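You operate a simulated robot arm through the tools that you are given. There is no shell and no other tool.

The job below is to be done with a simulated two-armed robot. You get a single attempt, and the scene is never put back.

TASK
Fit the plain teal ring under the blue shaft cap.
Fine: free the cap's handle, rest the cap on the grey rubber pad, refit it, then turn the handle tight. Set down upright: blue shaft cap. Where these are worked on the way, their far stop is far enough and under half their travel is too little: handle of the blue cap.

Only the result counts: the job must be done as asked and must still hold three seconds after the hand-in. Knocking over, shifting, dropping, spilling or breaking anything else fails it. Lids that push on must go on centred and level and be pressed home; caps that screw on are set level and turned clockwise until they are tight.

THE ROBOT
Two 7-joint arms with three-finger grippers on one trunk that stands fixed in place. Base frame: the origin is at the foot of the trunk, x ahead of it, y to its left, z up. Units: mm, rad, N and s.
The left shoulder is at [70, 165, 1088], the right one opposite. With the tool pointing down near the work surface each hand reaches from about 360 to 880 mm from the base axis, measured 20 degrees to its own side. Payload 3.91 kg a hand.
The TCP of each hand is the grasp point between the finger pads, 30 mm short of the fingertips. In the tool frame z runs along the fingers and y along their closing line. The gripper opens to 116 mm. The gripper's body begins 73 mm behind the TCP.
Orientation is that of the tool frame in the base frame, as [roll, pitch, yaw] about the fixed x, y, z axes, in that order (R = Rz(yaw) Ry(pitch) Rx(roll)). With the fingers straight down and closing along the base's y, the tool's x points along the base's -x, its y along +y and its z along -z.

THE INTERFACE
- The arms move only by the tool send_rows. It takes "left_increments", "right_increments" or both (then of equal length, played together; a hand with none holds still); each is text: rows parted by semicolons, each of 7 numbers parted by spaces: the shift along the tool's x, y, z in m, then the turn, a rotation vector about the tool's x, y, z in rad, then the closure, from 0 (fully open) to 1 (shut). In form: x y z wx wy wz fingers; .... A call has 1 to 20 rows; each row is the pose to reach, as a shift and turn from the pose commanded when the call began, along the tool's axes at that moment. A row lasts 0.2 s, in which the tool goes at most 50 mm and 0.15 rad; a call with a longer step from one row to the next is refused whole, and so is a gripper value outside its range. A pose out of reach is approached as far as the arm can. The call stops where the force on the tool passes 40 N (or 10 N more than at its start, if that is more) or the arm is blocked; 0.2 s more then pass. The fingers move at their own pace (about 153 mm/s each) and stop on an object; they squeeze with about 24 N. The grip force told is the motor's: it shows also when the fingers shut on nothing. Time passes only in rows, and 0.2 s behind the last, so rows that repeat a pose let the fingers close. The reply holds the time, the measured pose of the TCP, the force on the tool along the base axes, the opening and the grip force, in the units named above and with some noise, with the torque about the TCP (base axes, N m) and any sound that the robot's microphone picked up, and new pictures: "show" is both (left out), scene, wrist or none (wrist: the cameras of the hands that moved).
- Cameras (640 x 400 px; columns grow to the right, rows downward): "scene" is now at [132.2, -34.7, 1407.3]; the picture's right is [-0.39, -0.92, 0.00], its down [-0.51, 0.22, -0.83] and it looks along [0.77, -0.33, -0.55] (base axes); focal length 316 px, centre (320, 200). "left" rides on the left gripper at [75, 17, -88] in its tool frame; the picture's right is [-0.22, 0.97, 0.00], its down [-0.70, -0.16, -0.70] and it looks along [-0.68, -0.16, 0.71] (tool axes); focal length 247 px, centre (320, 200). "right" rides on the right gripper at [52, 56, -88] in its tool frame; the picture's right is [-0.73, 0.68, 0.00], its down [-0.49, -0.52, -0.70] and it looks along [-0.48, -0.51, 0.71] (tool axes); focal length 247 px, centre (320, 200). There is no depth. A picture from a camera that has moved, and an enlarged one, comes with that camera's place and axes in the base frame and with its lens.
- lift_body(by): slides the trunk up (or, below 0, down) by that many mm; the arms and the scene camera ride with it, the base frame stays. It gives what a move gives, with no picture.
- aim_head(pan, tilt): turns the head with the scene camera to pan (to the left, within 1.501 rad either way) and tilt (down, from -0.506 to 1.204), counted from straight ahead of the robot. It gives what a move gives, and a new picture of the scene camera.
- inspect(camera, box): a new picture of the part [left, top, right, bottom] of that camera's present view, enlarged. No time passes.
- job_done(): hands the job in; it is judged then, once.

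Nothing tells you positions but the pictures and the camera data. Unless the task says otherwise, let go and move clear before handing in.

The tools are called after "Request:" as name(argument=value, ...) on one line, values as JSON. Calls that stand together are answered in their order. send_rows: Moves the arms, as the interface text tells. Its arguments: {"type":"object","properties":{"left_increments":{"type":"string"},"right_increments":{"type":"string"},"show":{"type":"string","enum":["both","scene","wrist","none"]}},"required":[]} The other tools are called the same way: lift_body (by) slides the trunk up or down; aim_head (pan, tilt) turns the head that bears the scene camera; inspect (camera, box) takes an enlarged picture of a part of a camera's view; job_done () hands the job in.

At the start:

```text
clock: 0.0
left_tool_pos: [586.5, -1.5, 1152.2]
left_orientation: [-3.141, 0.0, -3.141]
left_force: [-0.5, -0.2, -1.1]
left_ft_torque: [0.03, 0.01, 0.02]
left_gripper_width: 116.0
left_finger_force: 0.0
right_tool_pos: [453.0, -560.8, 1124.3]
right_orientation: [3.14, 0.0, 3.14]
right_force: [0.5, -0.8, 0.6]
right_ft_torque: [0.03, -0.03, 0.05]
right_gripper_width: 116.2
right_finger_force: 0.2
trunk travel left (down, up): [-625.0, 215.0]
head pan, tilt: [-0.405, 0.586]
```

scene: 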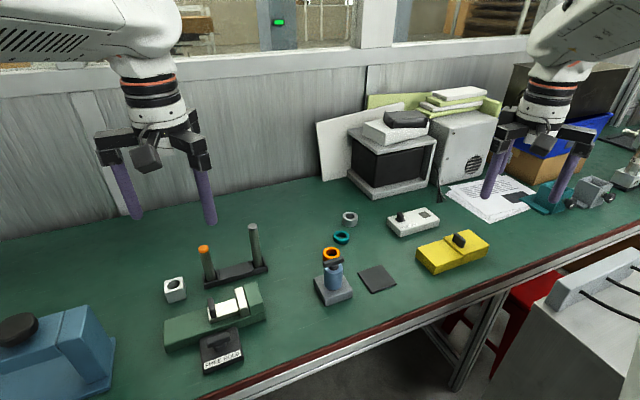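
right: 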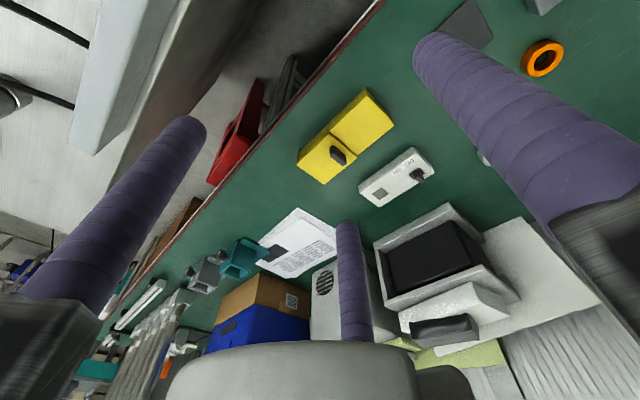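
left: 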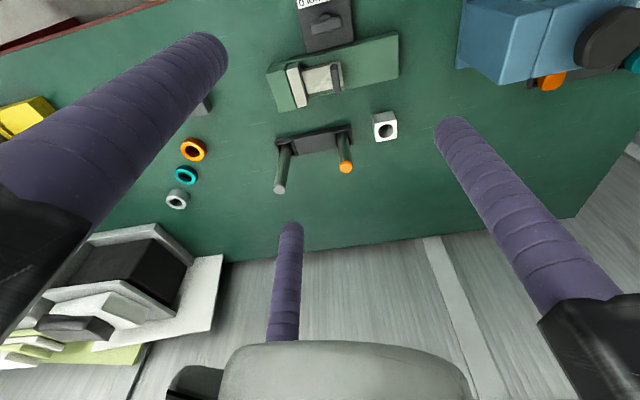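

I see a green bench with a blue shaft assembly on a grey block, an orange ring, a teal ring and a grey ring behind it, and a dark square pad to its right. I'll look closer before moving.

Request:
inspect(camera="scene", box=[280, 200, 420, 310])

Request:
inspect(camera="scene", box=[150, 210, 290, 380])

Request:
inspect(camera="left", box=[140, 80, 260, 220])

```text
3.64 times, centred on (350, 255) of scene
camera zoom: at [132.2, -34.7, 1407.3], right [-0.39, -0.92, 0.0], down [-0.51, 0.22, -0.83], along [0.77, -0.33, -0.55], focal length 1151 px, centre (211, 0)
```

zoom: 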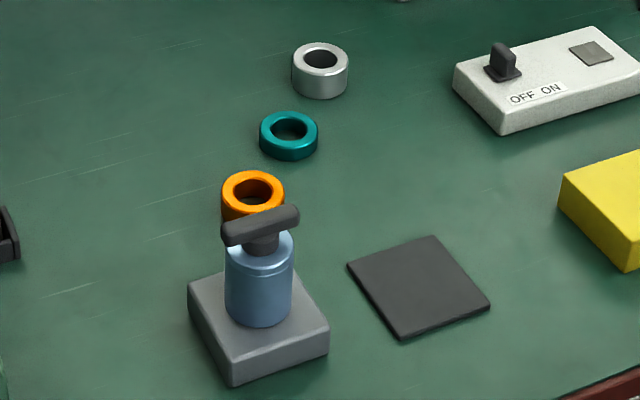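

```text
2.35 times, centred on (220, 295) of scene
camera zoom: at [132.2, -34.7, 1407.3], right [-0.39, -0.92, 0.0], down [-0.51, 0.22, -0.83], along [0.77, -0.33, -0.55], focal length 745 px, centre (555, -24)
```

zoom: 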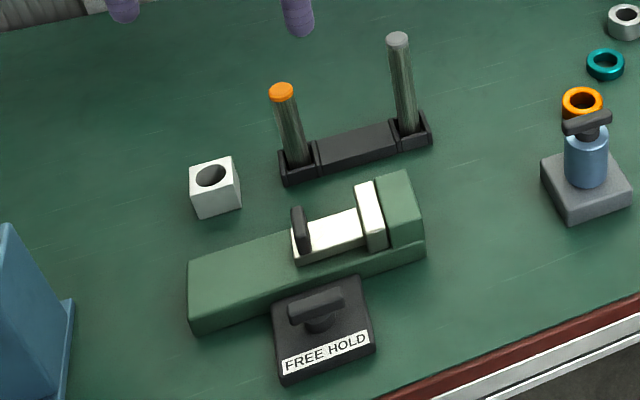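

```text
2.86 times, centred on (200, 150) of left
camera zoom: at [513.1, 14.4, 1241.5], right [0.22, 0.97, 0.0], down [0.7, -0.16, 0.7], along [0.68, -0.16, -0.71], focal length 706 px, centre (663, 343)
```

zoom: 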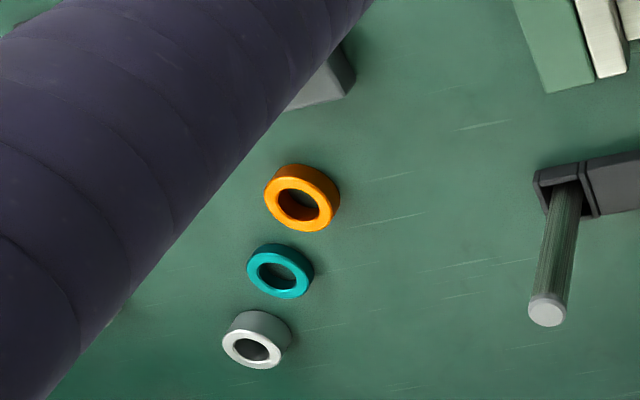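

The table seems to be near z≈750 mm, with the shaft assembly around (650, -275), the pad around (628, -417) and the teal ring around (817, -402). I'll zoom in tightly on each to get accurate positions.

Request:
inspect(camera="scene", box=[310, 240, 370, 310])

Request:
inspect(camera="scene", box=[320, 205, 370, 265])

Request:
inspect(camera="right", box=[410, 0, 640, 180])

```text
5.71 times, centred on (340, 275) of scene
camera zoom: at [132.2, -34.7, 1407.3], right [-0.39, -0.92, 0.0], down [-0.51, 0.22, -0.83], along [0.77, -0.33, -0.55], focal length 1809 px, centre (206, -229)
```

zoom: 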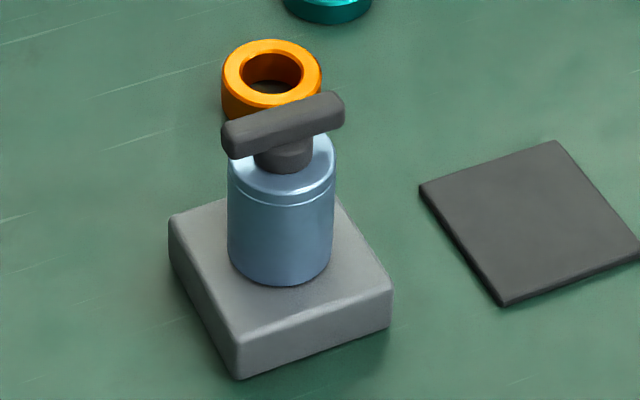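

```text
6.67 times, centred on (345, 235) of scene
camera zoom: at [132.2, -34.7, 1407.3], right [-0.39, -0.92, 0.0], down [-0.51, 0.22, -0.83], along [0.77, -0.33, -0.55], focal length 2110 px, centre (153, -33)
```

zoom: 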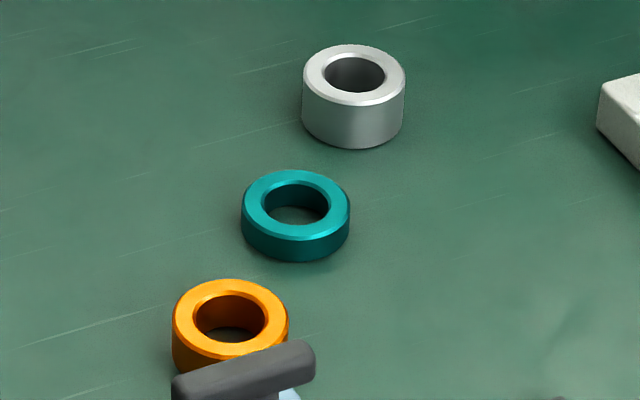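

```text
2.22 times, centred on (525, 90) of right
camera zoom: at [401.2, -504.0, 1212.0], right [0.73, 0.68, 0.0], down [0.49, -0.52, 0.7], along [0.48, -0.51, -0.71], focal length 549 px, centre (-136, 444)
```

zoom: 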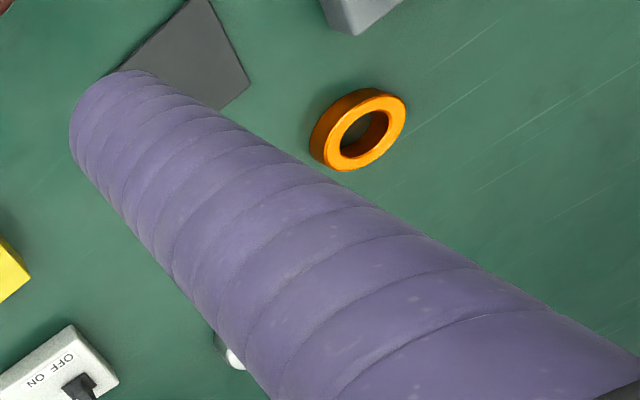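

The block is axis-aligned and centred near (634, -286). The cap is about 47 mm in diameter with its top near z=830, and the handle bar runs along y at z≈843–858. I'll take the right hand above the handle, turned 90° so it closes along x.

Request:
send_rows(right_increments="-0.01525 0.0228 0.0103 0 0 0.1309 0; -0.0305 0.0456 0.0206 0 0 0.2618 0; -0.04575 0.0684 0.0309 0 0 0.3927 0; -0.061 0.0912 0.0412 0 0 0.5236 0; -0.07625 0.114 0.0515 0 0 0.6545 0; -0.0915 0.1368 0.0618 0 0 0.7854 0; -0.10675 0.1596 0.0721 0 0 0.9163 0; -0.122 0.1824 0.0824 0 0 1.0472 0; -0.13725 0.2052 0.0927 0 0 1.1781 0; -0.1525 0.228 0.103 0 0 1.309 0; -0.16775 0.2508 0.1133 0 0 1.4399 0; -0.183 0.2738 0.124 0 0 1.5708 0", show="both")

```text
clock: 2.6
left_tool_pos: [587.7, -1.0, 1152.0]
left_orientation: [-3.141, -0.002, -3.142]
left_force: [0.6, 0.6, -0.7]
left_ft_torque: [-0.03, -0.01, 0.01]
left_gripper_width: 115.7
left_finger_force: 0.1
right_tool_pos: [634.1, -283.9, 1000.5]
right_orientation: [-3.14, 0.0, 1.567]
right_force: [-0.3, -0.5, -0.7]
right_ft_torque: [0.02, 0.01, -0.01]
right_gripper_width: 116.2
right_finger_force: 0.0
trunk travel left (down, up): [-625.0, 215.0]
head pan, tilt: [-0.405, 0.586]
camera scene: at [133.2, -33.7, 1407.2], right [-0.39, -0.92, 0.0], down [-0.51, 0.22, -0.83], along [0.76, -0.33, -0.55], focal length 316 px, centre (320, 200)
camera right: at [691.2, -231.9, 1087.6], right [0.68, -0.73, 0.0], down [-0.52, -0.48, 0.7], along [-0.51, -0.48, -0.71], focal length 247 px, centre (320, 200)
```

scene: 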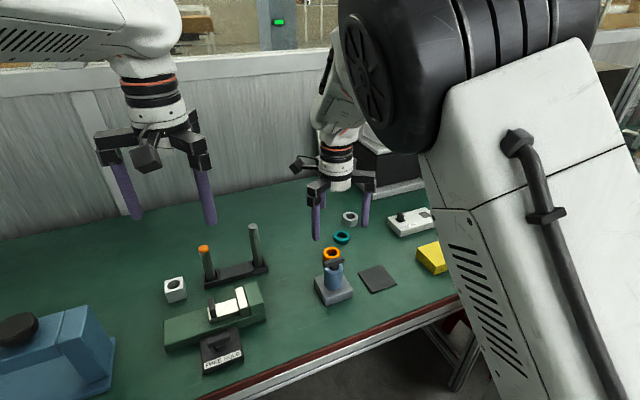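
right: 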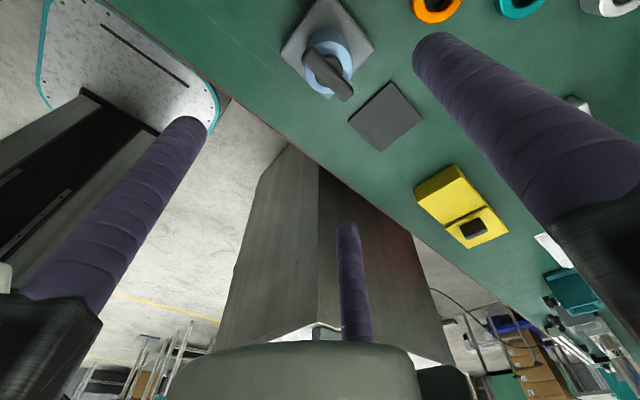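

The hand reached the spot above the cap, with the tool now closing along x. I'll zoom in from the wrist camera to refine the position of the cap axis and handle.

Request:
inspect(camera="right", box=[260, 0, 440, 160])

Request:
inspect(camera="scene", box=[310, 240, 370, 310])

```text
2.50 times, centred on (350, 80) of right
camera zoom: at [691.2, -231.9, 1087.6], right [0.68, -0.73, 0.0], down [-0.52, -0.48, 0.7], along [-0.51, -0.48, -0.71], focal length 617 px, centre (245, 500)
```

zoom: 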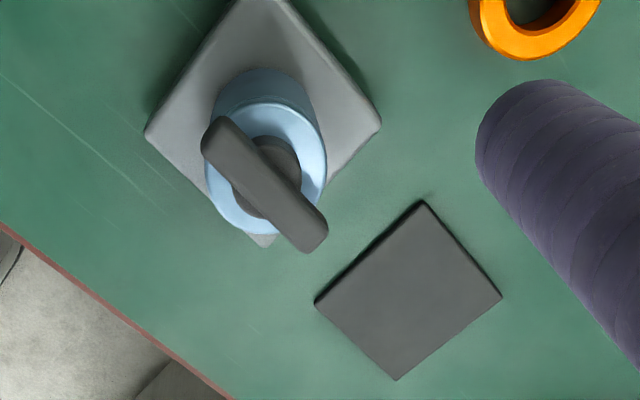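

```text
5.71 times, centred on (340, 275) of scene
camera zoom: at [133.2, -33.7, 1407.2], right [-0.39, -0.92, 0.0], down [-0.51, 0.22, -0.83], along [0.76, -0.33, -0.55], focal length 1809 px, centre (206, -229)
```

zoom: 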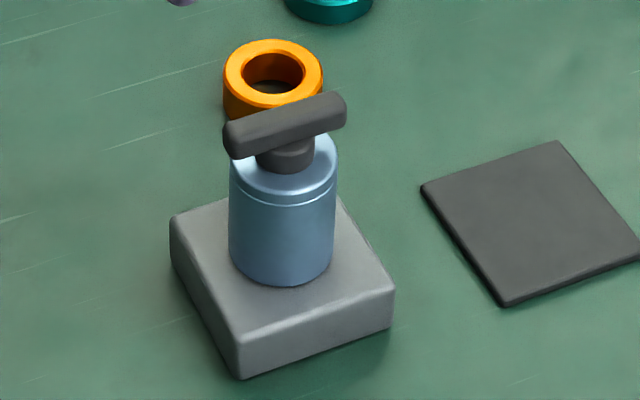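

Triangulating from both cameras puts the table at z≈740, the pad centre at (633, -420), the cap axis at (641, -288) and the handle bar at z≈835–849. I'll come straight down over the bar and stop with the fingertips just beside it.

Request:
send_rows(right_increments="-0.003 0.006 0.03 0 0 0 0; -0.003 0.006 0.06 0 0 0 0; -0.003 0.006 0.09 0 0 0 0; -0.003 0.006 0.115 0 0 0 0; -0.003 0.006 0.125 0 0 0 0; -0.003 0.006 0.125 0 0 0 0", show="both")

```text
clock: 4.0
left_tool_pos: [586.4, -3.0, 1152.0]
left_orientation: [-3.141, 0.001, -3.141]
left_force: [-0.2, 0.1, 0.4]
left_ft_torque: [0.02, 0.03, -0.02]
left_gripper_width: 115.9
left_finger_force: 0.1
right_tool_pos: [644.2, -288.6, 875.3]
right_orientation: [-3.141, 0.0, 1.57]
right_force: [-0.2, 0.0, 0.4]
right_ft_torque: [0.01, -0.02, 0.03]
right_gripper_width: 115.9
right_finger_force: 0.0
trunk travel left (down, up): [-625.0, 215.0]
head pan, tilt: [-0.405, 0.586]
camera scene: at [132.3, -34.7, 1407.3], right [-0.39, -0.92, 0.0], down [-0.51, 0.22, -0.83], along [0.77, -0.33, -0.55], focal length 316 px, centre (320, 200)
camera right: at [700.9, -236.3, 962.6], right [0.68, -0.73, 0.0], down [-0.52, -0.49, 0.7], along [-0.51, -0.48, -0.71], focal length 247 px, centre (320, 200)
```

scene: 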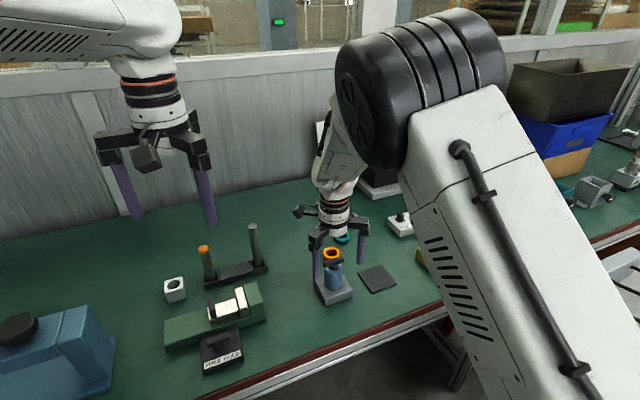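
right: 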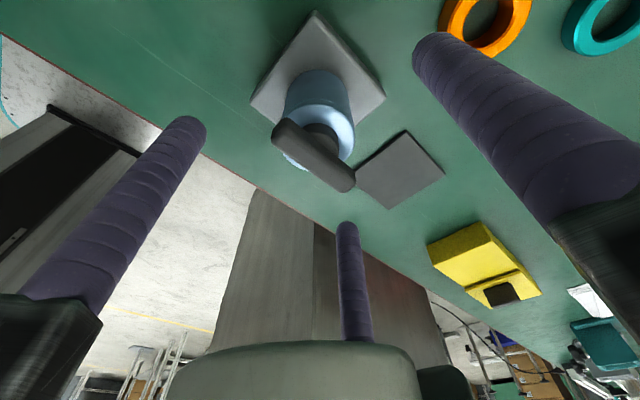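

The hand is over the handle, with a pose noise of a millimetre or two. The wrist view shows three purple shapes, so I'll check the gripper geometry and the alignment before closing.

Request:
inspect(camera="scene", box=[280, 180, 400, 310])

Request:
inspect(camera="scene", box=[80, 60, 240, 230])

Request:
inspect(camera="right", box=[240, 0, 420, 240])

```text
3.08 times, centred on (340, 245) of scene
camera zoom: at [132.3, -34.7, 1407.3], right [-0.39, -0.92, 0.0], down [-0.51, 0.22, -0.83], along [0.77, -0.33, -0.55], focal length 974 px, centre (258, 62)
```

zoom: 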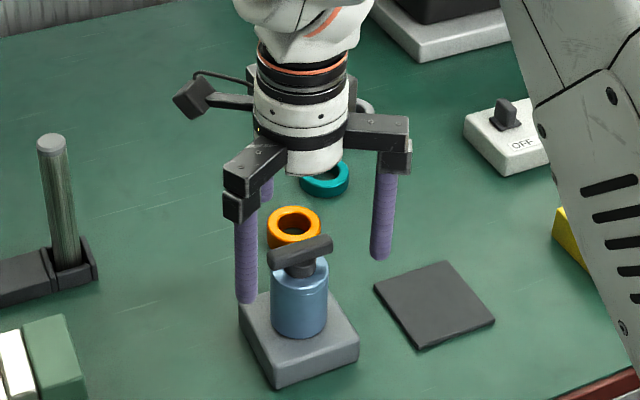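

```text
2.35 times, centred on (160, 145) of scene
camera zoom: at [132.3, -34.7, 1407.3], right [-0.39, -0.92, 0.0], down [-0.51, 0.22, -0.83], along [0.77, -0.33, -0.55], focal length 745 px, centre (696, 329)
```

zoom: 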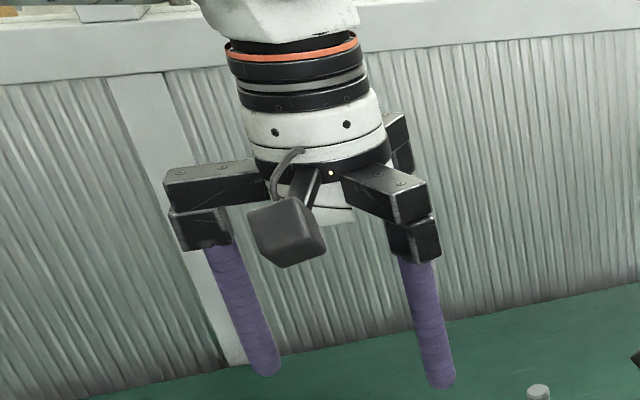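

```text
1.67 times, centred on (330, 120) of right
camera zoom: at [700.9, -236.3, 962.6], right [0.68, -0.73, 0.0], down [-0.52, -0.49, 0.7], along [-0.51, -0.48, -0.71], focal length 412 px, centre (303, 333)
```

zoom: 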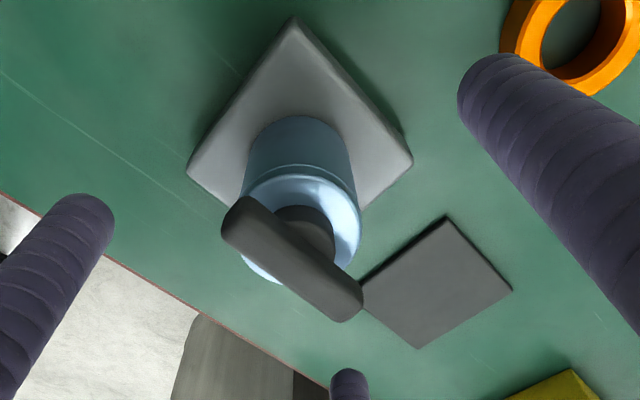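

The pictures show three round fingers spaced 120° apart, which contradicts the two-finger description. I'll raise the hand and close it in free air to see how the fingers really move before touching anything.

Request:
send_rows(right_increments="0 0 -0.035 0 0 0 0; 0 0 -0.07 0 0 0 0; 0 0 -0.07 0 0 0 1; 0 0 -0.07 0 0 0 1; 0 0 -0.07 0 0 0 1; 0 0 -0.07 0 0 0 1", show="both")

Request:
inspect(camera="scene", box=[280, 150, 400, 270])

```text
clock: 5.4
left_tool_pos: [587.4, -2.8, 1152.8]
left_orientation: [3.141, -0.001, 3.141]
left_force: [0.2, 1.0, 0.5]
left_ft_torque: [-0.01, 0.02, 0.01]
left_gripper_width: 115.8
left_finger_force: 0.1
right_tool_pos: [646.3, -290.0, 948.5]
right_orientation: [-3.141, -0.001, 1.572]
right_force: [0.6, 0.2, -1.5]
right_ft_torque: [-0.02, -0.01, -0.01]
right_gripper_width: 9.7
right_finger_force: 24.0
trunk travel left (down, up): [-625.0, 215.0]
head pan, tilt: [-0.405, 0.586]
camera scene: at [132.3, -34.7, 1407.3], right [-0.39, -0.92, 0.0], down [-0.51, 0.22, -0.83], along [0.77, -0.33, -0.55], focal length 316 px, centre (320, 200)
camera right: at [701.7, -237.5, 1035.0], right [0.68, -0.73, 0.0], down [-0.52, -0.49, 0.7], along [-0.51, -0.48, -0.71], focal length 247 px, centre (320, 200)
```

scene: 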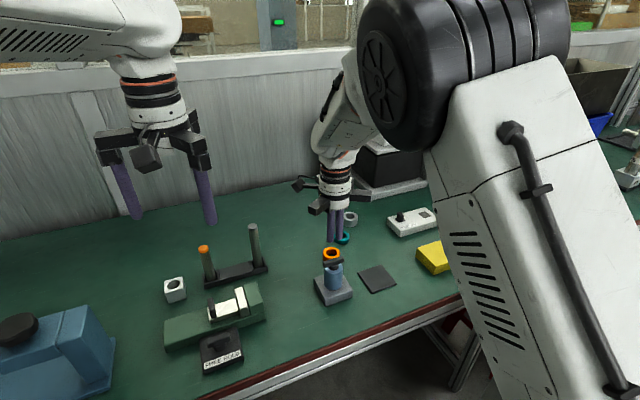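
right: 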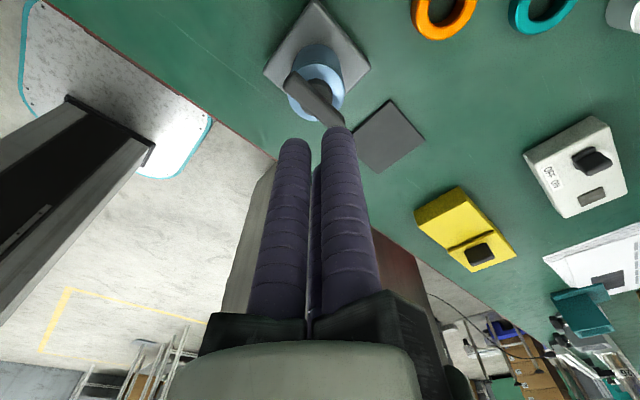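

```text
3.33 times, centred on (340, 210) of scene
camera zoom: at [132.3, -34.7, 1407.3], right [-0.39, -0.92, 0.0], down [-0.51, 0.22, -0.83], along [0.77, -0.33, -0.55], focal length 1055 px, centre (253, 167)
```

zoom: 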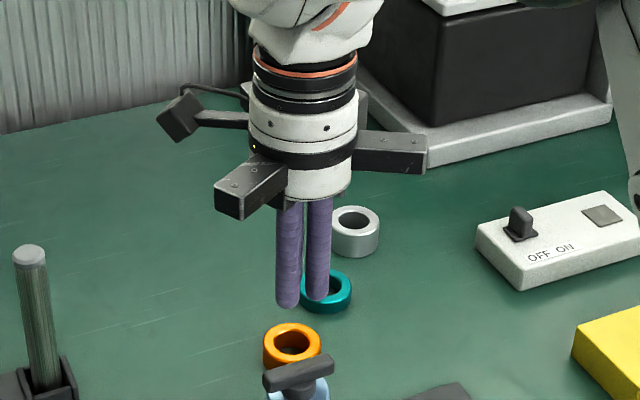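

The gripper really is three-fingered and concentric: it shuts to 9.7 mm, with fingers at tool +y and ±120° from there. For the bar I'll offset the hand about 6 mm so that one finger bears on one side of the bar and two on the other. First I'll take repeated readings to average out the pose noise.

Request:
send_rows(right_increments="0 0 0 0 0 0 0; 0 0 0 0 0 0 0; 0 0 0 0 0 0 0", show="none")

Request:
send_rows(right_increments="0 0 0 0 0 0 0", show="none")

Request:
send_rows(right_increments="0 0 0 0 0 0 0", show="none")

Request:
send_rows(right_increments="0 0 0 0 0 0 0", show="wrist")

```text
clock: 6.2
left_tool_pos: [586.2, -3.2, 1152.6]
left_orientation: [3.141, 0.001, -3.142]
left_force: [0.3, -0.8, -0.3]
left_ft_torque: [0.01, -0.01, 0.01]
left_gripper_width: 116.0
left_finger_force: 0.0
right_tool_pos: [645.6, -290.6, 947.0]
right_orientation: [-3.141, 0.0, 1.57]
right_force: [0.9, 0.5, 0.8]
right_ft_torque: [-0.04, 0.01, 0.02]
right_gripper_width: 116.1
right_finger_force: 0.0
trunk travel left (down, up): [-625.0, 215.0]
head pan, tilt: [-0.405, 0.586]
```

```text
clock: 6.6
left_tool_pos: [586.7, -1.8, 1152.1]
left_orientation: [3.141, 0.003, 3.142]
left_force: [0.5, -0.2, -0.7]
left_ft_torque: [-0.01, 0.0, -0.01]
left_gripper_width: 116.0
left_finger_force: 0.1
right_tool_pos: [644.8, -289.6, 946.9]
right_orientation: [3.14, 0.0, 1.572]
right_force: [-1.2, 0.1, -0.2]
right_ft_torque: [0.02, 0.0, 0.02]
right_gripper_width: 116.0
right_finger_force: 0.1
trunk travel left (down, up): [-625.0, 215.0]
head pan, tilt: [-0.405, 0.586]
```

```text
clock: 7.0
left_tool_pos: [585.4, -2.6, 1152.5]
left_orientation: [3.141, 0.0, -3.141]
left_force: [0.2, -0.4, -0.4]
left_ft_torque: [0.03, -0.04, 0.01]
left_gripper_width: 116.1
left_finger_force: 0.0
right_tool_pos: [645.7, -289.9, 947.5]
right_orientation: [-3.141, 0.0, 1.571]
right_force: [-0.1, -0.4, -0.2]
right_ft_torque: [0.0, 0.0, 0.0]
right_gripper_width: 115.9
right_finger_force: 0.0
trunk travel left (down, up): [-625.0, 215.0]
head pan, tilt: [-0.405, 0.586]
```

```text
clock: 7.4
left_tool_pos: [586.4, -3.6, 1153.4]
left_orientation: [-3.141, 0.0, 3.141]
left_force: [0.1, -0.6, -0.4]
left_ft_torque: [-0.01, -0.06, -0.01]
left_gripper_width: 116.0
left_finger_force: 0.1
right_tool_pos: [645.9, -289.3, 947.2]
right_orientation: [3.141, -0.001, 1.572]
right_force: [0.2, 0.0, -0.1]
right_ft_torque: [0.01, -0.01, -0.02]
right_gripper_width: 115.9
right_finger_force: 0.1
trunk travel left (down, up): [-625.0, 215.0]
head pan, tilt: [-0.405, 0.586]
camera right: at [701.6, -237.4, 1035.1], right [0.68, -0.73, 0.0], down [-0.52, -0.49, 0.7], along [-0.51, -0.48, -0.71], focal length 247 px, centre (320, 200)
```

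right: 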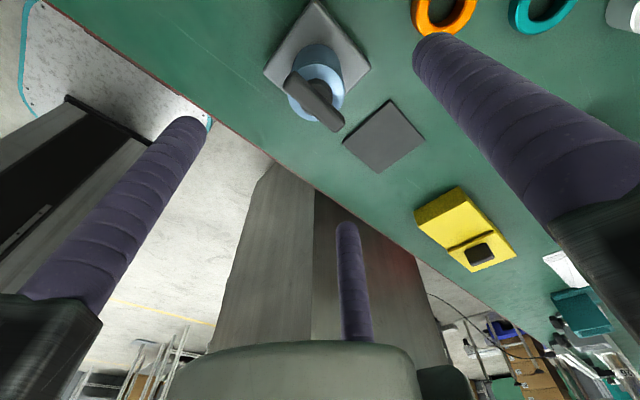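

The averaged pose is steady at (645.6, -289.9, 947). I'll zoom from here to refine the handle position against it.

Request:
inspect(camera="right", box=[250, 0, 400, 150])

Request:
inspect(camera="scene", box=[315, 245, 350, 280])

```text
2.67 times, centred on (325, 75) of right
camera zoom: at [701.6, -237.4, 1035.1], right [0.68, -0.73, 0.0], down [-0.52, -0.49, 0.7], along [-0.51, -0.48, -0.71], focal length 659 px, centre (307, 533)
```

zoom: 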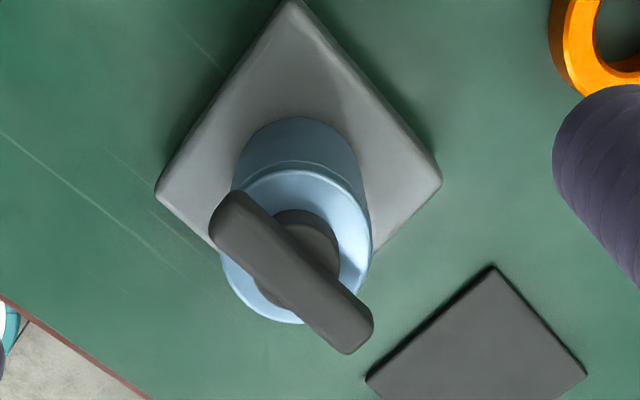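

```text
11.43 times, centred on (332, 262) of scene
camera zoom: at [132.3, -34.6, 1407.3], right [-0.39, -0.92, 0.0], down [-0.51, 0.22, -0.83], along [0.77, -0.33, -0.55], focal length 3618 px, centre (177, -514)
```

zoom: 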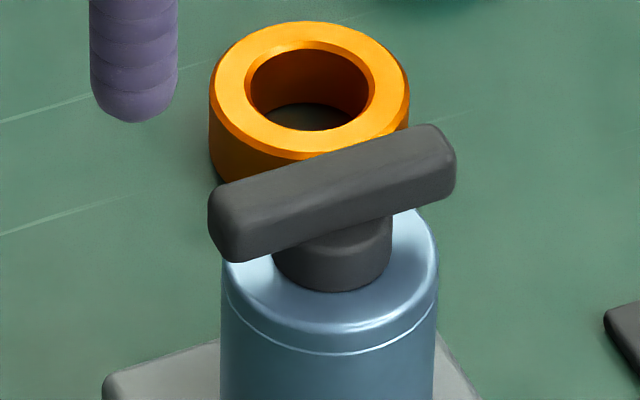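

The cap axis comes out at about (640, -289.5), with the bar spanning z≈837–851 and the cap top near 827. I'll move the hand to x=634 (6 mm offset) and down to TCP z≈862, then partly close without contact and check.

Request:
send_rows(right_increments="0.0004 -0.0116 0.02 0 0 0 0; 0.0004 -0.0116 0.045 0 0 0 0; 0.0004 -0.0116 0.07 0 0 0 0; 0.0004 -0.0116 0.085 0 0 0 0; 0.0004 -0.0116 0.085 0 0 0 0.6; 0.0004 -0.0116 0.085 0 0 0 0.6; 0.0004 -0.0116 0.085 0 0 0 0.6", show="both")

Request:
inspect(camera="scene", box=[310, 225, 360, 285])

Request:
inspect(camera="right", box=[240, 60, 400, 240])

```text
clock: 9.0
left_tool_pos: [586.4, -1.0, 1152.3]
left_orientation: [-3.141, 0.0, -3.141]
left_force: [-0.7, 0.4, 0.8]
left_ft_torque: [-0.02, -0.03, -0.04]
left_gripper_width: 115.9
left_finger_force: 0.0
right_tool_pos: [632.0, -290.3, 860.3]
right_orientation: [3.141, -0.001, 1.572]
right_force: [1.0, 0.2, 2.7]
right_ft_torque: [-0.02, -0.16, 0.03]
right_gripper_width: 47.0
right_finger_force: 0.7
trunk travel left (down, up): [-625.0, 215.0]
head pan, tilt: [-0.405, 0.586]
camera scene: at [132.0, -34.3, 1407.4], right [-0.39, -0.92, 0.0], down [-0.51, 0.22, -0.83], along [0.77, -0.33, -0.55], focal length 316 px, centre (320, 200)
camera right: at [687.4, -236.5, 947.9], right [0.68, -0.73, 0.0], down [-0.52, -0.49, 0.7], along [-0.51, -0.48, -0.71], focal length 247 px, centre (320, 200)
```

scene: 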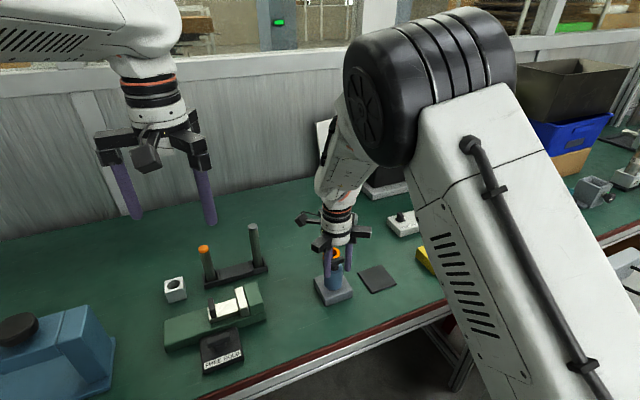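
right: 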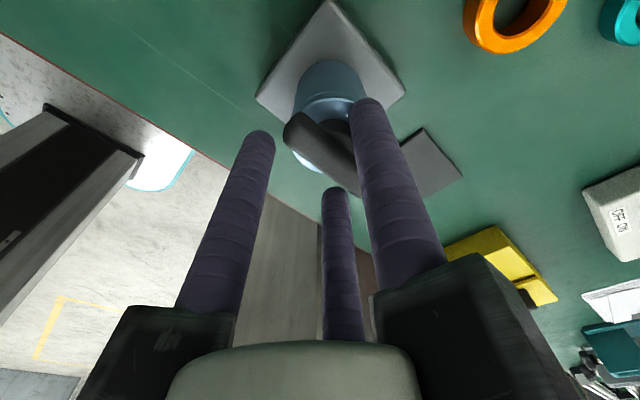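

```text
6.67 times, centred on (335, 255) of scene
camera zoom: at [132.0, -34.3, 1407.4], right [-0.39, -0.92, 0.0], down [-0.51, 0.22, -0.83], along [0.77, -0.33, -0.55], focal length 2110 px, centre (220, -167)
```

zoom: 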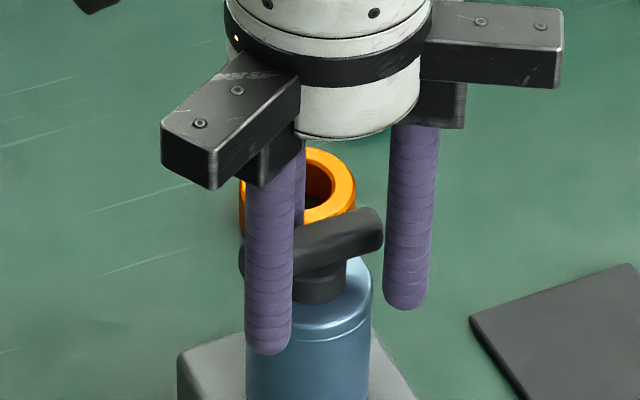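

```text
2.22 times, centred on (320, 150) of right
camera zoom: at [687.4, -236.5, 947.9], right [0.68, -0.73, 0.0], down [-0.52, -0.49, 0.7], along [-0.51, -0.48, -0.71], focal length 549 px, centre (320, 311)
```

zoom: 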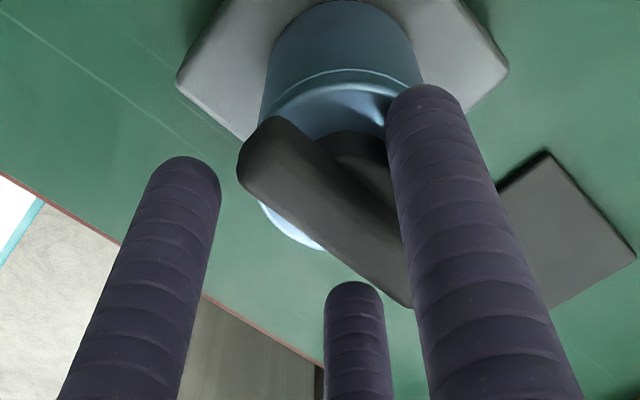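

A slight upward force shows the far fingertip just touching the cap's top, so the cap top is at about z=830. I'll lift 4 mm, shift slightly in +x, and then close on the bar.

Request:
send_rows(right_increments="0.0005 0.0015 -0.004 0 0 0 0.6; 0.0005 0.0015 -0.004 0 0 0 0.7; 0.0005 0.0015 -0.004 0 0 0 0.74", show="none")

Request:
send_rows(right_increments="0 0 0 0 0 0 0.8; 0 0 0 0 0 0 0.85; 0 0 0 0 0 0 1; 0 0 0 0 0 0 1", show="both")

Request:
inspect(camera="scene", box=[310, 225, 360, 285])

Request:
inspect(camera="right", box=[240, 60, 400, 240])

```text
clock: 9.8
left_tool_pos: [586.9, -2.0, 1152.4]
left_orientation: [3.141, 0.001, 3.141]
left_force: [-0.7, -0.5, 0.6]
left_ft_torque: [0.03, 0.0, 0.0]
left_gripper_width: 116.2
left_finger_force: 0.1
right_tool_pos: [632.9, -286.6, 865.4]
right_orientation: [3.138, 0.0, 1.571]
right_force: [9.3, 1.0, 2.1]
right_ft_torque: [0.07, -0.23, 0.01]
right_gripper_width: 33.9
right_finger_force: 4.1
trunk travel left (down, up): [-625.0, 215.0]
head pan, tilt: [-0.405, 0.586]
```

```text
clock: 10.8
left_tool_pos: [588.1, -2.4, 1152.0]
left_orientation: [3.14, 0.002, -3.142]
left_force: [0.6, -0.1, -0.8]
left_ft_torque: [-0.05, 0.01, 0.05]
left_gripper_width: 116.2
left_finger_force: 0.1
right_tool_pos: [633.6, -287.4, 866.2]
right_orientation: [3.139, -0.002, 1.571]
right_force: [15.6, -1.7, 12.2]
right_ft_torque: [-0.1, -1.0, 0.0]
right_gripper_width: 30.2
right_finger_force: 23.8
trunk travel left (down, up): [-625.0, 215.0]
head pan, tilt: [-0.405, 0.586]
camera scene: at [133.0, -34.1, 1407.4], right [-0.39, -0.92, 0.0], down [-0.51, 0.22, -0.83], along [0.77, -0.33, -0.55], focal length 316 px, centre (320, 200)
camera right: at [689.5, -235.5, 952.8], right [0.68, -0.73, 0.0], down [-0.52, -0.49, 0.7], along [-0.51, -0.48, -0.71], focal length 247 px, centre (320, 200)
```

scene: 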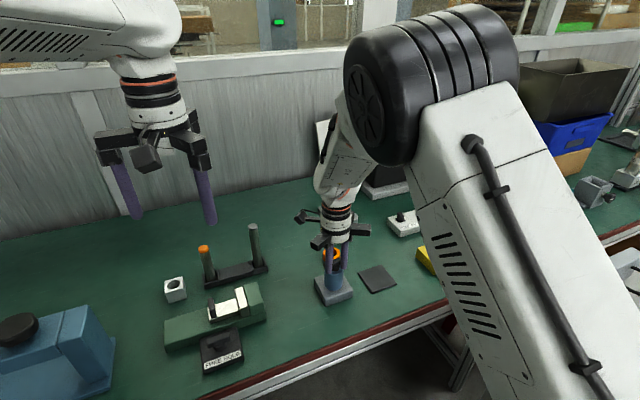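
right: 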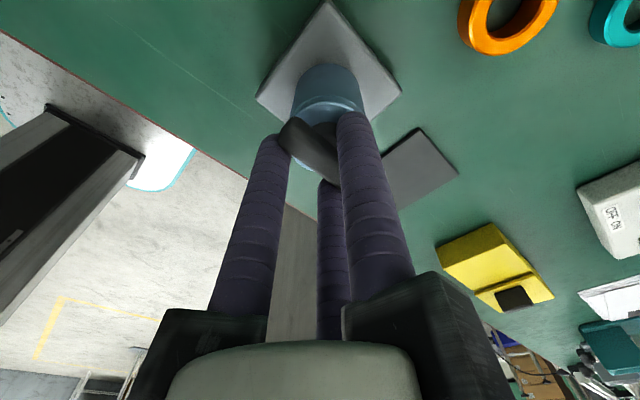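

```text
6.67 times, centred on (335, 255) of scene
camera zoom: at [133.0, -34.1, 1407.4], right [-0.39, -0.92, 0.0], down [-0.51, 0.22, -0.83], along [0.77, -0.33, -0.55], focal length 2110 px, centre (220, -167)
```

zoom: 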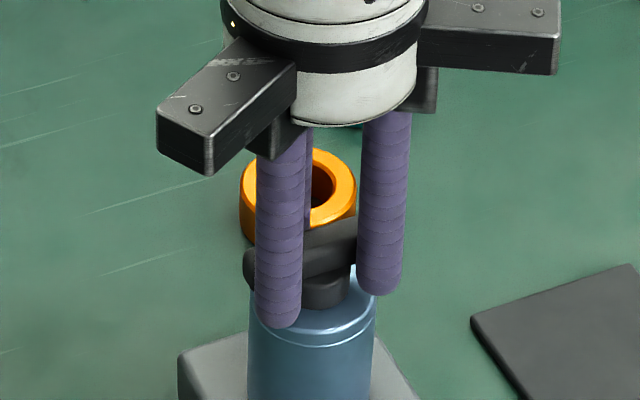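

```text
2.22 times, centred on (320, 150) of right
camera zoom: at [689.5, -235.5, 952.8], right [0.68, -0.73, 0.0], down [-0.52, -0.49, 0.7], along [-0.51, -0.48, -0.71], focal length 549 px, centre (320, 311)
```

zoom: 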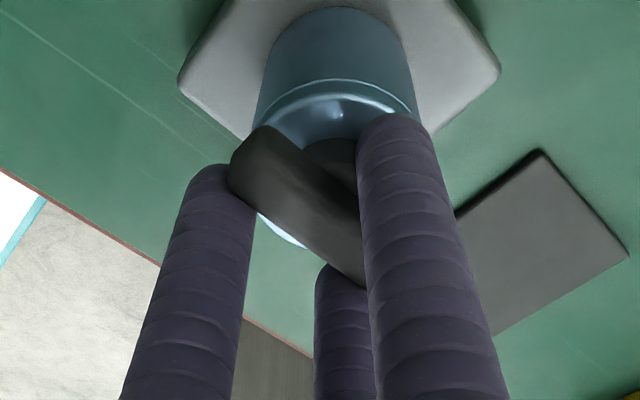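

The hand has the bar between all three fingers: the 30 mm width matches a bar about 15 mm thick. There is a preload of about +15 N in x and +12 N in z, so I'll nudge the hand to relax it before turning.

Request:
send_rows(right_increments="0 0.001 -0.001 0 0 0 1; 0 0.001 -0.001 0 0 0 1", show="none")

```text
clock: 11.4
left_tool_pos: [587.4, -1.4, 1153.1]
left_orientation: [-3.141, 0.0, -3.141]
left_force: [-0.1, -0.2, 0.6]
left_ft_torque: [-0.01, 0.0, -0.01]
left_gripper_width: 116.0
left_finger_force: 0.0
right_tool_pos: [633.2, -288.1, 865.9]
right_orientation: [-3.142, 0.001, 1.57]
right_force: [11.5, -0.5, 8.5]
right_ft_torque: [-0.08, -0.82, 0.02]
right_gripper_width: 30.0
right_finger_force: 23.8
trunk travel left (down, up): [-625.0, 215.0]
head pan, tilt: [-0.405, 0.586]
```

Each millimetre relaxes about 4 N. I'll relax the remaining preload.

Request:
send_rows(right_increments="0 0.0015 -0.001 0 0 0 1; 0 0.0028 -0.002 0 0 0 1; 0 0.0028 -0.002 0 0 0 1", show="none")

```text
clock: 12.2
left_tool_pos: [587.0, -2.0, 1152.1]
left_orientation: [-3.141, 0.0, 3.141]
left_force: [-0.3, 0.3, -0.5]
left_ft_torque: [-0.02, 0.04, 0.0]
left_gripper_width: 116.0
left_finger_force: 0.1
right_tool_pos: [634.7, -287.7, 866.7]
right_orientation: [-3.135, 0.0, 1.57]
right_force: [-2.3, 2.1, -4.0]
right_ft_torque: [0.15, -0.27, 0.02]
right_gripper_width: 30.1
right_finger_force: 23.9
trunk travel left (down, up): [-625.0, 215.0]
head pan, tilt: [-0.405, 0.586]
```

The grip is nearly force-free now. I'll try a first small counter-clockwise turn about the cap's axis and read the torque.

Request:
send_rows(right_increments="-0.0007 -0.0001 0 0 0 -0.1 1; -0.0015 -0.0001 0 0 0 -0.2 1; -0.0015 -0.0001 0 0 0 -0.2 1", show="both")

Request:
inspect(camera="scene", box=[310, 225, 360, 285])

```text
clock: 13.0
left_tool_pos: [586.6, -2.0, 1152.9]
left_orientation: [-3.141, -0.001, -3.141]
left_force: [0.9, -0.2, -0.4]
left_ft_torque: [0.0, 0.01, -0.01]
left_gripper_width: 115.8
left_finger_force: 0.1
right_tool_pos: [634.8, -289.4, 867.6]
right_orientation: [3.141, 0.0, 1.772]
right_force: [-6.0, 1.7, -2.1]
right_ft_torque: [0.2, -0.28, 0.0]
right_gripper_width: 28.7
right_finger_force: 24.7
trunk travel left (down, up): [-625.0, 215.0]
head pan, tilt: [-0.405, 0.586]
camera scene: at [132.1, -34.6, 1407.3], right [-0.39, -0.92, 0.0], down [-0.51, 0.22, -0.83], along [0.77, -0.33, -0.55], focal length 316 px, centre (320, 200)
camera right: at [680.1, -227.0, 954.9], right [0.81, -0.58, 0.0], down [-0.42, -0.58, 0.7], along [-0.41, -0.57, -0.71], focal length 247 px, centre (320, 200)
```

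scene: 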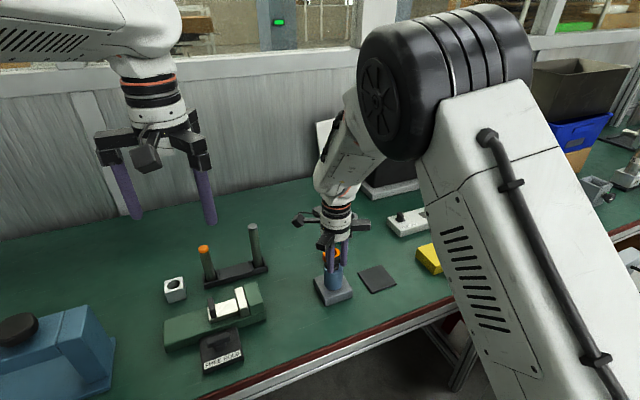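
right: 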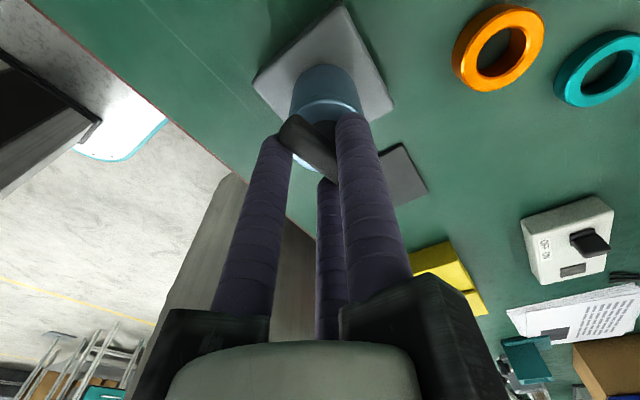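

```text
6.67 times, centred on (335, 255) of scene
camera zoom: at [132.1, -34.6, 1407.3], right [-0.39, -0.92, 0.0], down [-0.51, 0.22, -0.83], along [0.77, -0.33, -0.55], focal length 2110 px, centre (220, -167)
```

zoom: 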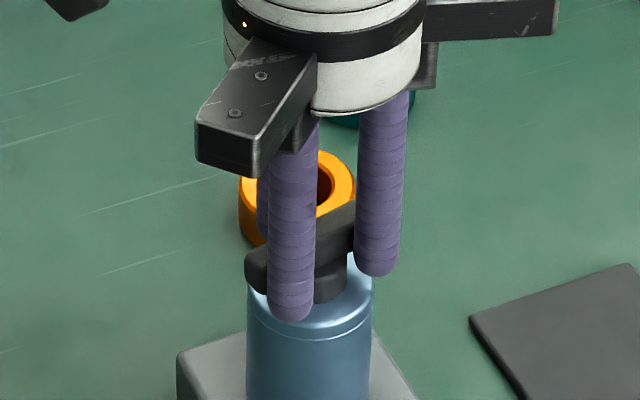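

The bar is turning with the hand and there is almost no torque. I'll continue counter-clockwise with a small lateral correction.

Request:
send_rows(right_increments="-0.0004 -0.0013 0 0 0 -0.1 1; -0.0011 -0.0012 0 0 0 -0.2 1; -0.0018 -0.0011 0 0 0 -0.3 1; -0.0025 -0.0009 0 0 0 -0.4 1; -0.0025 -0.0009 0 0 0 -0.4 1", show="none")

```text
clock: 14.2
left_tool_pos: [585.1, -2.8, 1153.7]
left_orientation: [3.141, 0.003, 3.139]
left_force: [-0.2, 0.7, -0.6]
left_ft_torque: [-0.02, -0.01, -0.01]
left_gripper_width: 115.9
left_finger_force: 0.1
right_tool_pos: [633.9, -291.5, 869.2]
right_orientation: [3.138, 0.004, 2.172]
right_force: [0.2, -3.1, 20.6]
right_ft_torque: [-0.5, -0.58, -0.04]
right_gripper_width: 23.3
right_finger_force: 24.3
trunk travel left (down, up): [-625.0, 215.0]
head pan, tilt: [-0.405, 0.586]
```

The opening dropped to 23 mm and the hand is being pushed up with 20 N, so the grip may be slipping. I'll stop and look.

Request:
inspect(camera="scene", box=[310, 225, 360, 285])

Request:
inspect(camera="right", box=[240, 60, 400, 240])

```text
6.67 times, centred on (335, 255) of scene
camera zoom: at [129.9, -34.0, 1407.7], right [-0.4, -0.92, 0.0], down [-0.51, 0.22, -0.83], along [0.77, -0.33, -0.55], focal length 2110 px, centre (220, -167)
```

zoom: 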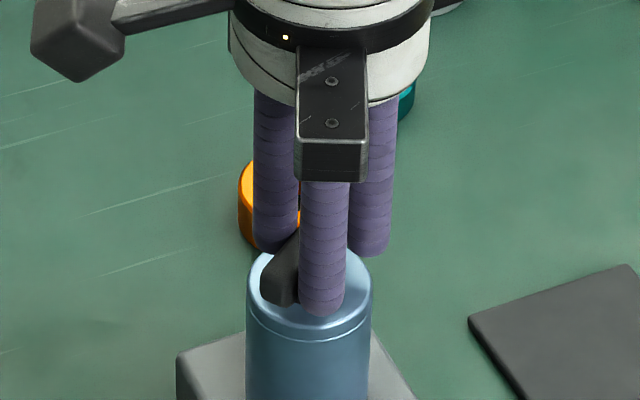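

```text
2.22 times, centred on (320, 150) of right
camera zoom: at [651.4, -217.1, 956.8], right [0.98, -0.22, 0.0], down [-0.16, -0.7, 0.7], along [-0.15, -0.68, -0.71], focal length 549 px, centre (320, 311)
```

zoom: 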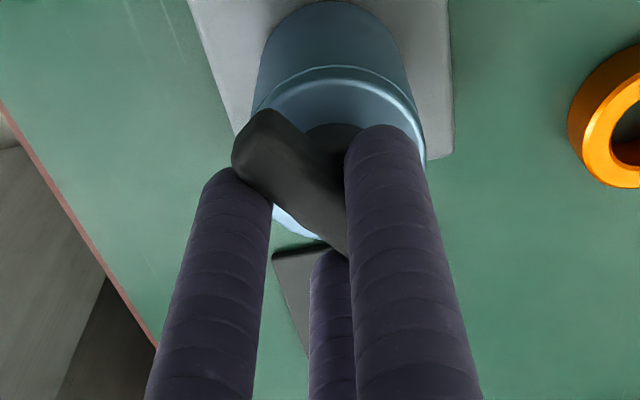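

The bar has turned roughly 0.6 rad with the hand, but an upward load has built up. I'll open the fingers and rise a little to see the true handle state before regripping.

Request:
send_rows(right_increments="0 0 0 0 0 0 0.5; 0 0 0 0 0 0 0.3; 0 0 -0.03 0 0 0 0.2; 0 0 -0.06 0 0 0 0.0; 0 0 -0.06 0 0 0 0.0", show="wrist")

Request:
inspect(camera="scene", box=[310, 240, 360, 300])

Request:
inspect(camera="right", box=[240, 0, 400, 180])

```text
clock: 15.4
left_tool_pos: [586.8, -2.4, 1152.0]
left_orientation: [-3.141, 0.0, -3.141]
left_force: [0.0, -0.1, 0.2]
left_ft_torque: [0.0, -0.01, 0.04]
left_gripper_width: 116.0
left_finger_force: 0.1
right_tool_pos: [634.8, -294.0, 927.7]
right_orientation: [3.141, -0.001, 2.168]
right_force: [0.4, -0.8, -0.8]
right_ft_torque: [-0.05, -0.01, -0.03]
right_gripper_width: 116.0
right_finger_force: 0.0
trunk travel left (down, up): [-625.0, 215.0]
head pan, tilt: [-0.405, 0.586]
camera right: at [652.0, -218.6, 1014.3], right [0.98, -0.22, 0.0], down [-0.16, -0.7, 0.7], along [-0.15, -0.68, -0.71], focal length 247 px, centre (320, 200)
```

right: 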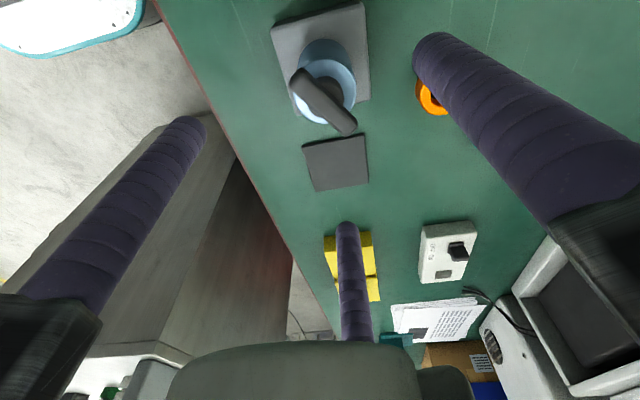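

```text
6.67 times, centred on (335, 270) of scene
camera zoom: at [133.1, -34.9, 1407.2], right [-0.39, -0.92, 0.0], down [-0.51, 0.22, -0.83], along [0.76, -0.33, -0.55], focal length 2110 px, centre (220, -267)
```

zoom: 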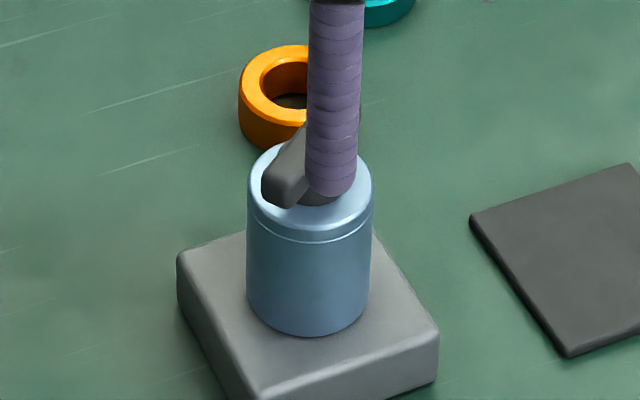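

```text
2.22 times, centred on (320, 90) of right
camera zoom: at [652.0, -218.6, 1014.3], right [0.98, -0.22, 0.0], down [-0.16, -0.7, 0.7], along [-0.15, -0.68, -0.71], focal length 549 px, centre (320, 444)
```

zoom: 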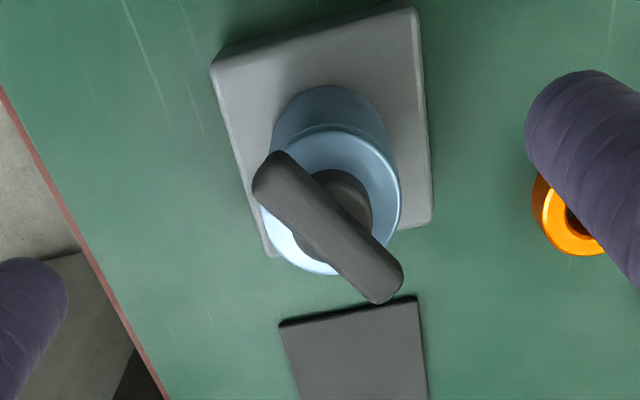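

The handle has turned about 30° counter-clockwise and stays there, and the cap axis is near (640.4, -289.8). I'll come back down with the fingers loosely around the bar so there is no squeeze, and keep turning by pushing.

Request:
send_rows(right_increments="0 0 0.03 0 0 0.03 0; 0 0 0.055 0 0 0.03 0; 0 0 0.062 0 0 0.03 0; 0 0 0.062 0 0 0.03 0.5; 0 0 0.062 0 0 0.03 0.7; 0 0 0.062 0 0 0.03 0.715; 0 0 0.062 0 0 0.03 0.715", show="none")

Request:
inspect(camera="right", box=[240, 60, 400, 240])

```text
clock: 17.0
left_tool_pos: [587.1, -2.4, 1153.4]
left_orientation: [-3.141, 0.001, 3.141]
left_force: [-0.7, 0.7, -0.4]
left_ft_torque: [-0.03, 0.01, -0.02]
left_gripper_width: 116.2
left_finger_force: 0.1
right_tool_pos: [635.1, -293.0, 865.6]
right_orientation: [3.14, 0.002, 2.139]
right_force: [0.4, 0.0, 0.2]
right_ft_torque: [0.03, 0.04, -0.01]
right_gripper_width: 33.5
right_finger_force: 0.1
trunk travel left (down, up): [-625.0, 215.0]
head pan, tilt: [-0.405, 0.586]
```

```text
2.22 times, centred on (320, 150) of right
camera zoom: at [654.4, -217.7, 953.2], right [0.97, -0.25, 0.0], down [-0.18, -0.69, 0.7], along [-0.17, -0.68, -0.71], focal length 549 px, centre (320, 311)
```

zoom: 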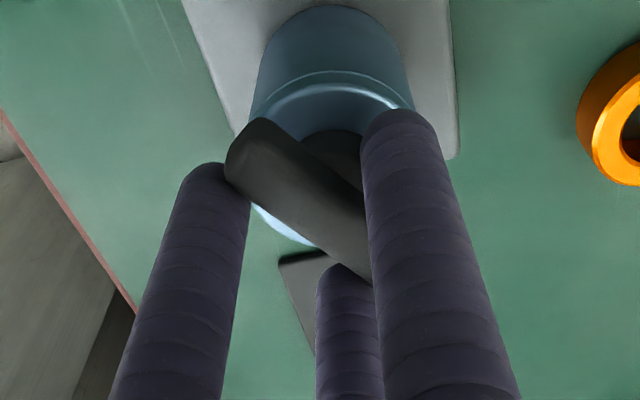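

There is no force and the fingers sit loosely around the bar. I'll continue turning counter-clockwise.

Request:
send_rows(right_increments="-0.00075 0.00004 0 0 0 -0.1 0.715; -0.00149 0.00015 0 0 0 -0.2 0.715; -0.00222 0.00033 0 0 0 -0.3 0.715; -0.00292 0.00059 0 0 0 -0.4 0.715; -0.0036 0.00092 0 0 0 -0.5 0.715; -0.0036 0.00092 0 0 0 -0.5 0.715", show="none")

Request:
inspect(camera="right", box=[240, 60, 400, 240])

Request:
inspect(camera="scene", box=[310, 240, 360, 300])

```text
clock: 18.4
left_tool_pos: [586.3, -2.3, 1152.0]
left_orientation: [-3.14, 0.0, -3.14]
left_force: [-0.5, 0.4, -0.1]
left_ft_torque: [-0.01, 0.01, 0.0]
left_gripper_width: 116.0
left_finger_force: 0.1
right_tool_pos: [637.7, -294.5, 866.4]
right_orientation: [-3.141, 0.0, 2.642]
right_force: [-0.2, 0.0, 0.2]
right_ft_torque: [0.0, -0.03, 0.01]
right_gripper_width: 33.1
right_finger_force: 0.0
trunk travel left (down, up): [-625.0, 215.0]
head pan, tilt: [-0.405, 0.586]
```

```text
2.22 times, centred on (320, 150) of right
camera zoom: at [619.5, -220.2, 953.5], right [0.97, 0.25, 0.0], down [0.18, -0.69, 0.7], along [0.17, -0.68, -0.71], focal length 549 px, centre (320, 311)
```

zoom: 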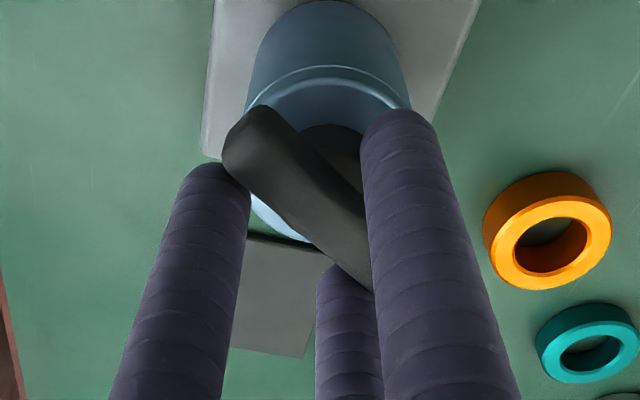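

```text
6.67 times, centred on (335, 270) of scene
camera zoom: at [132.2, -34.6, 1407.3], right [-0.39, -0.92, 0.0], down [-0.51, 0.22, -0.83], along [0.77, -0.33, -0.55], focal length 2110 px, centre (220, -267)
```

zoom: 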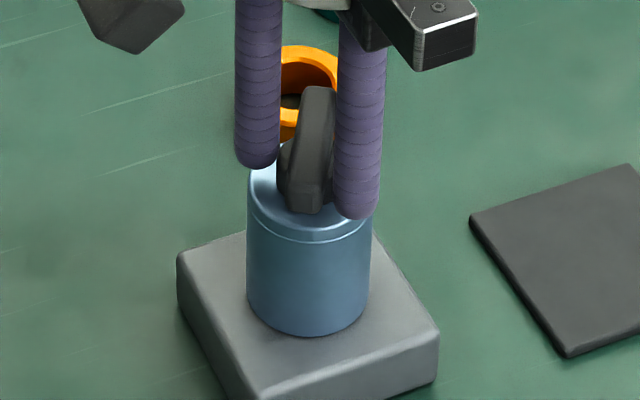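

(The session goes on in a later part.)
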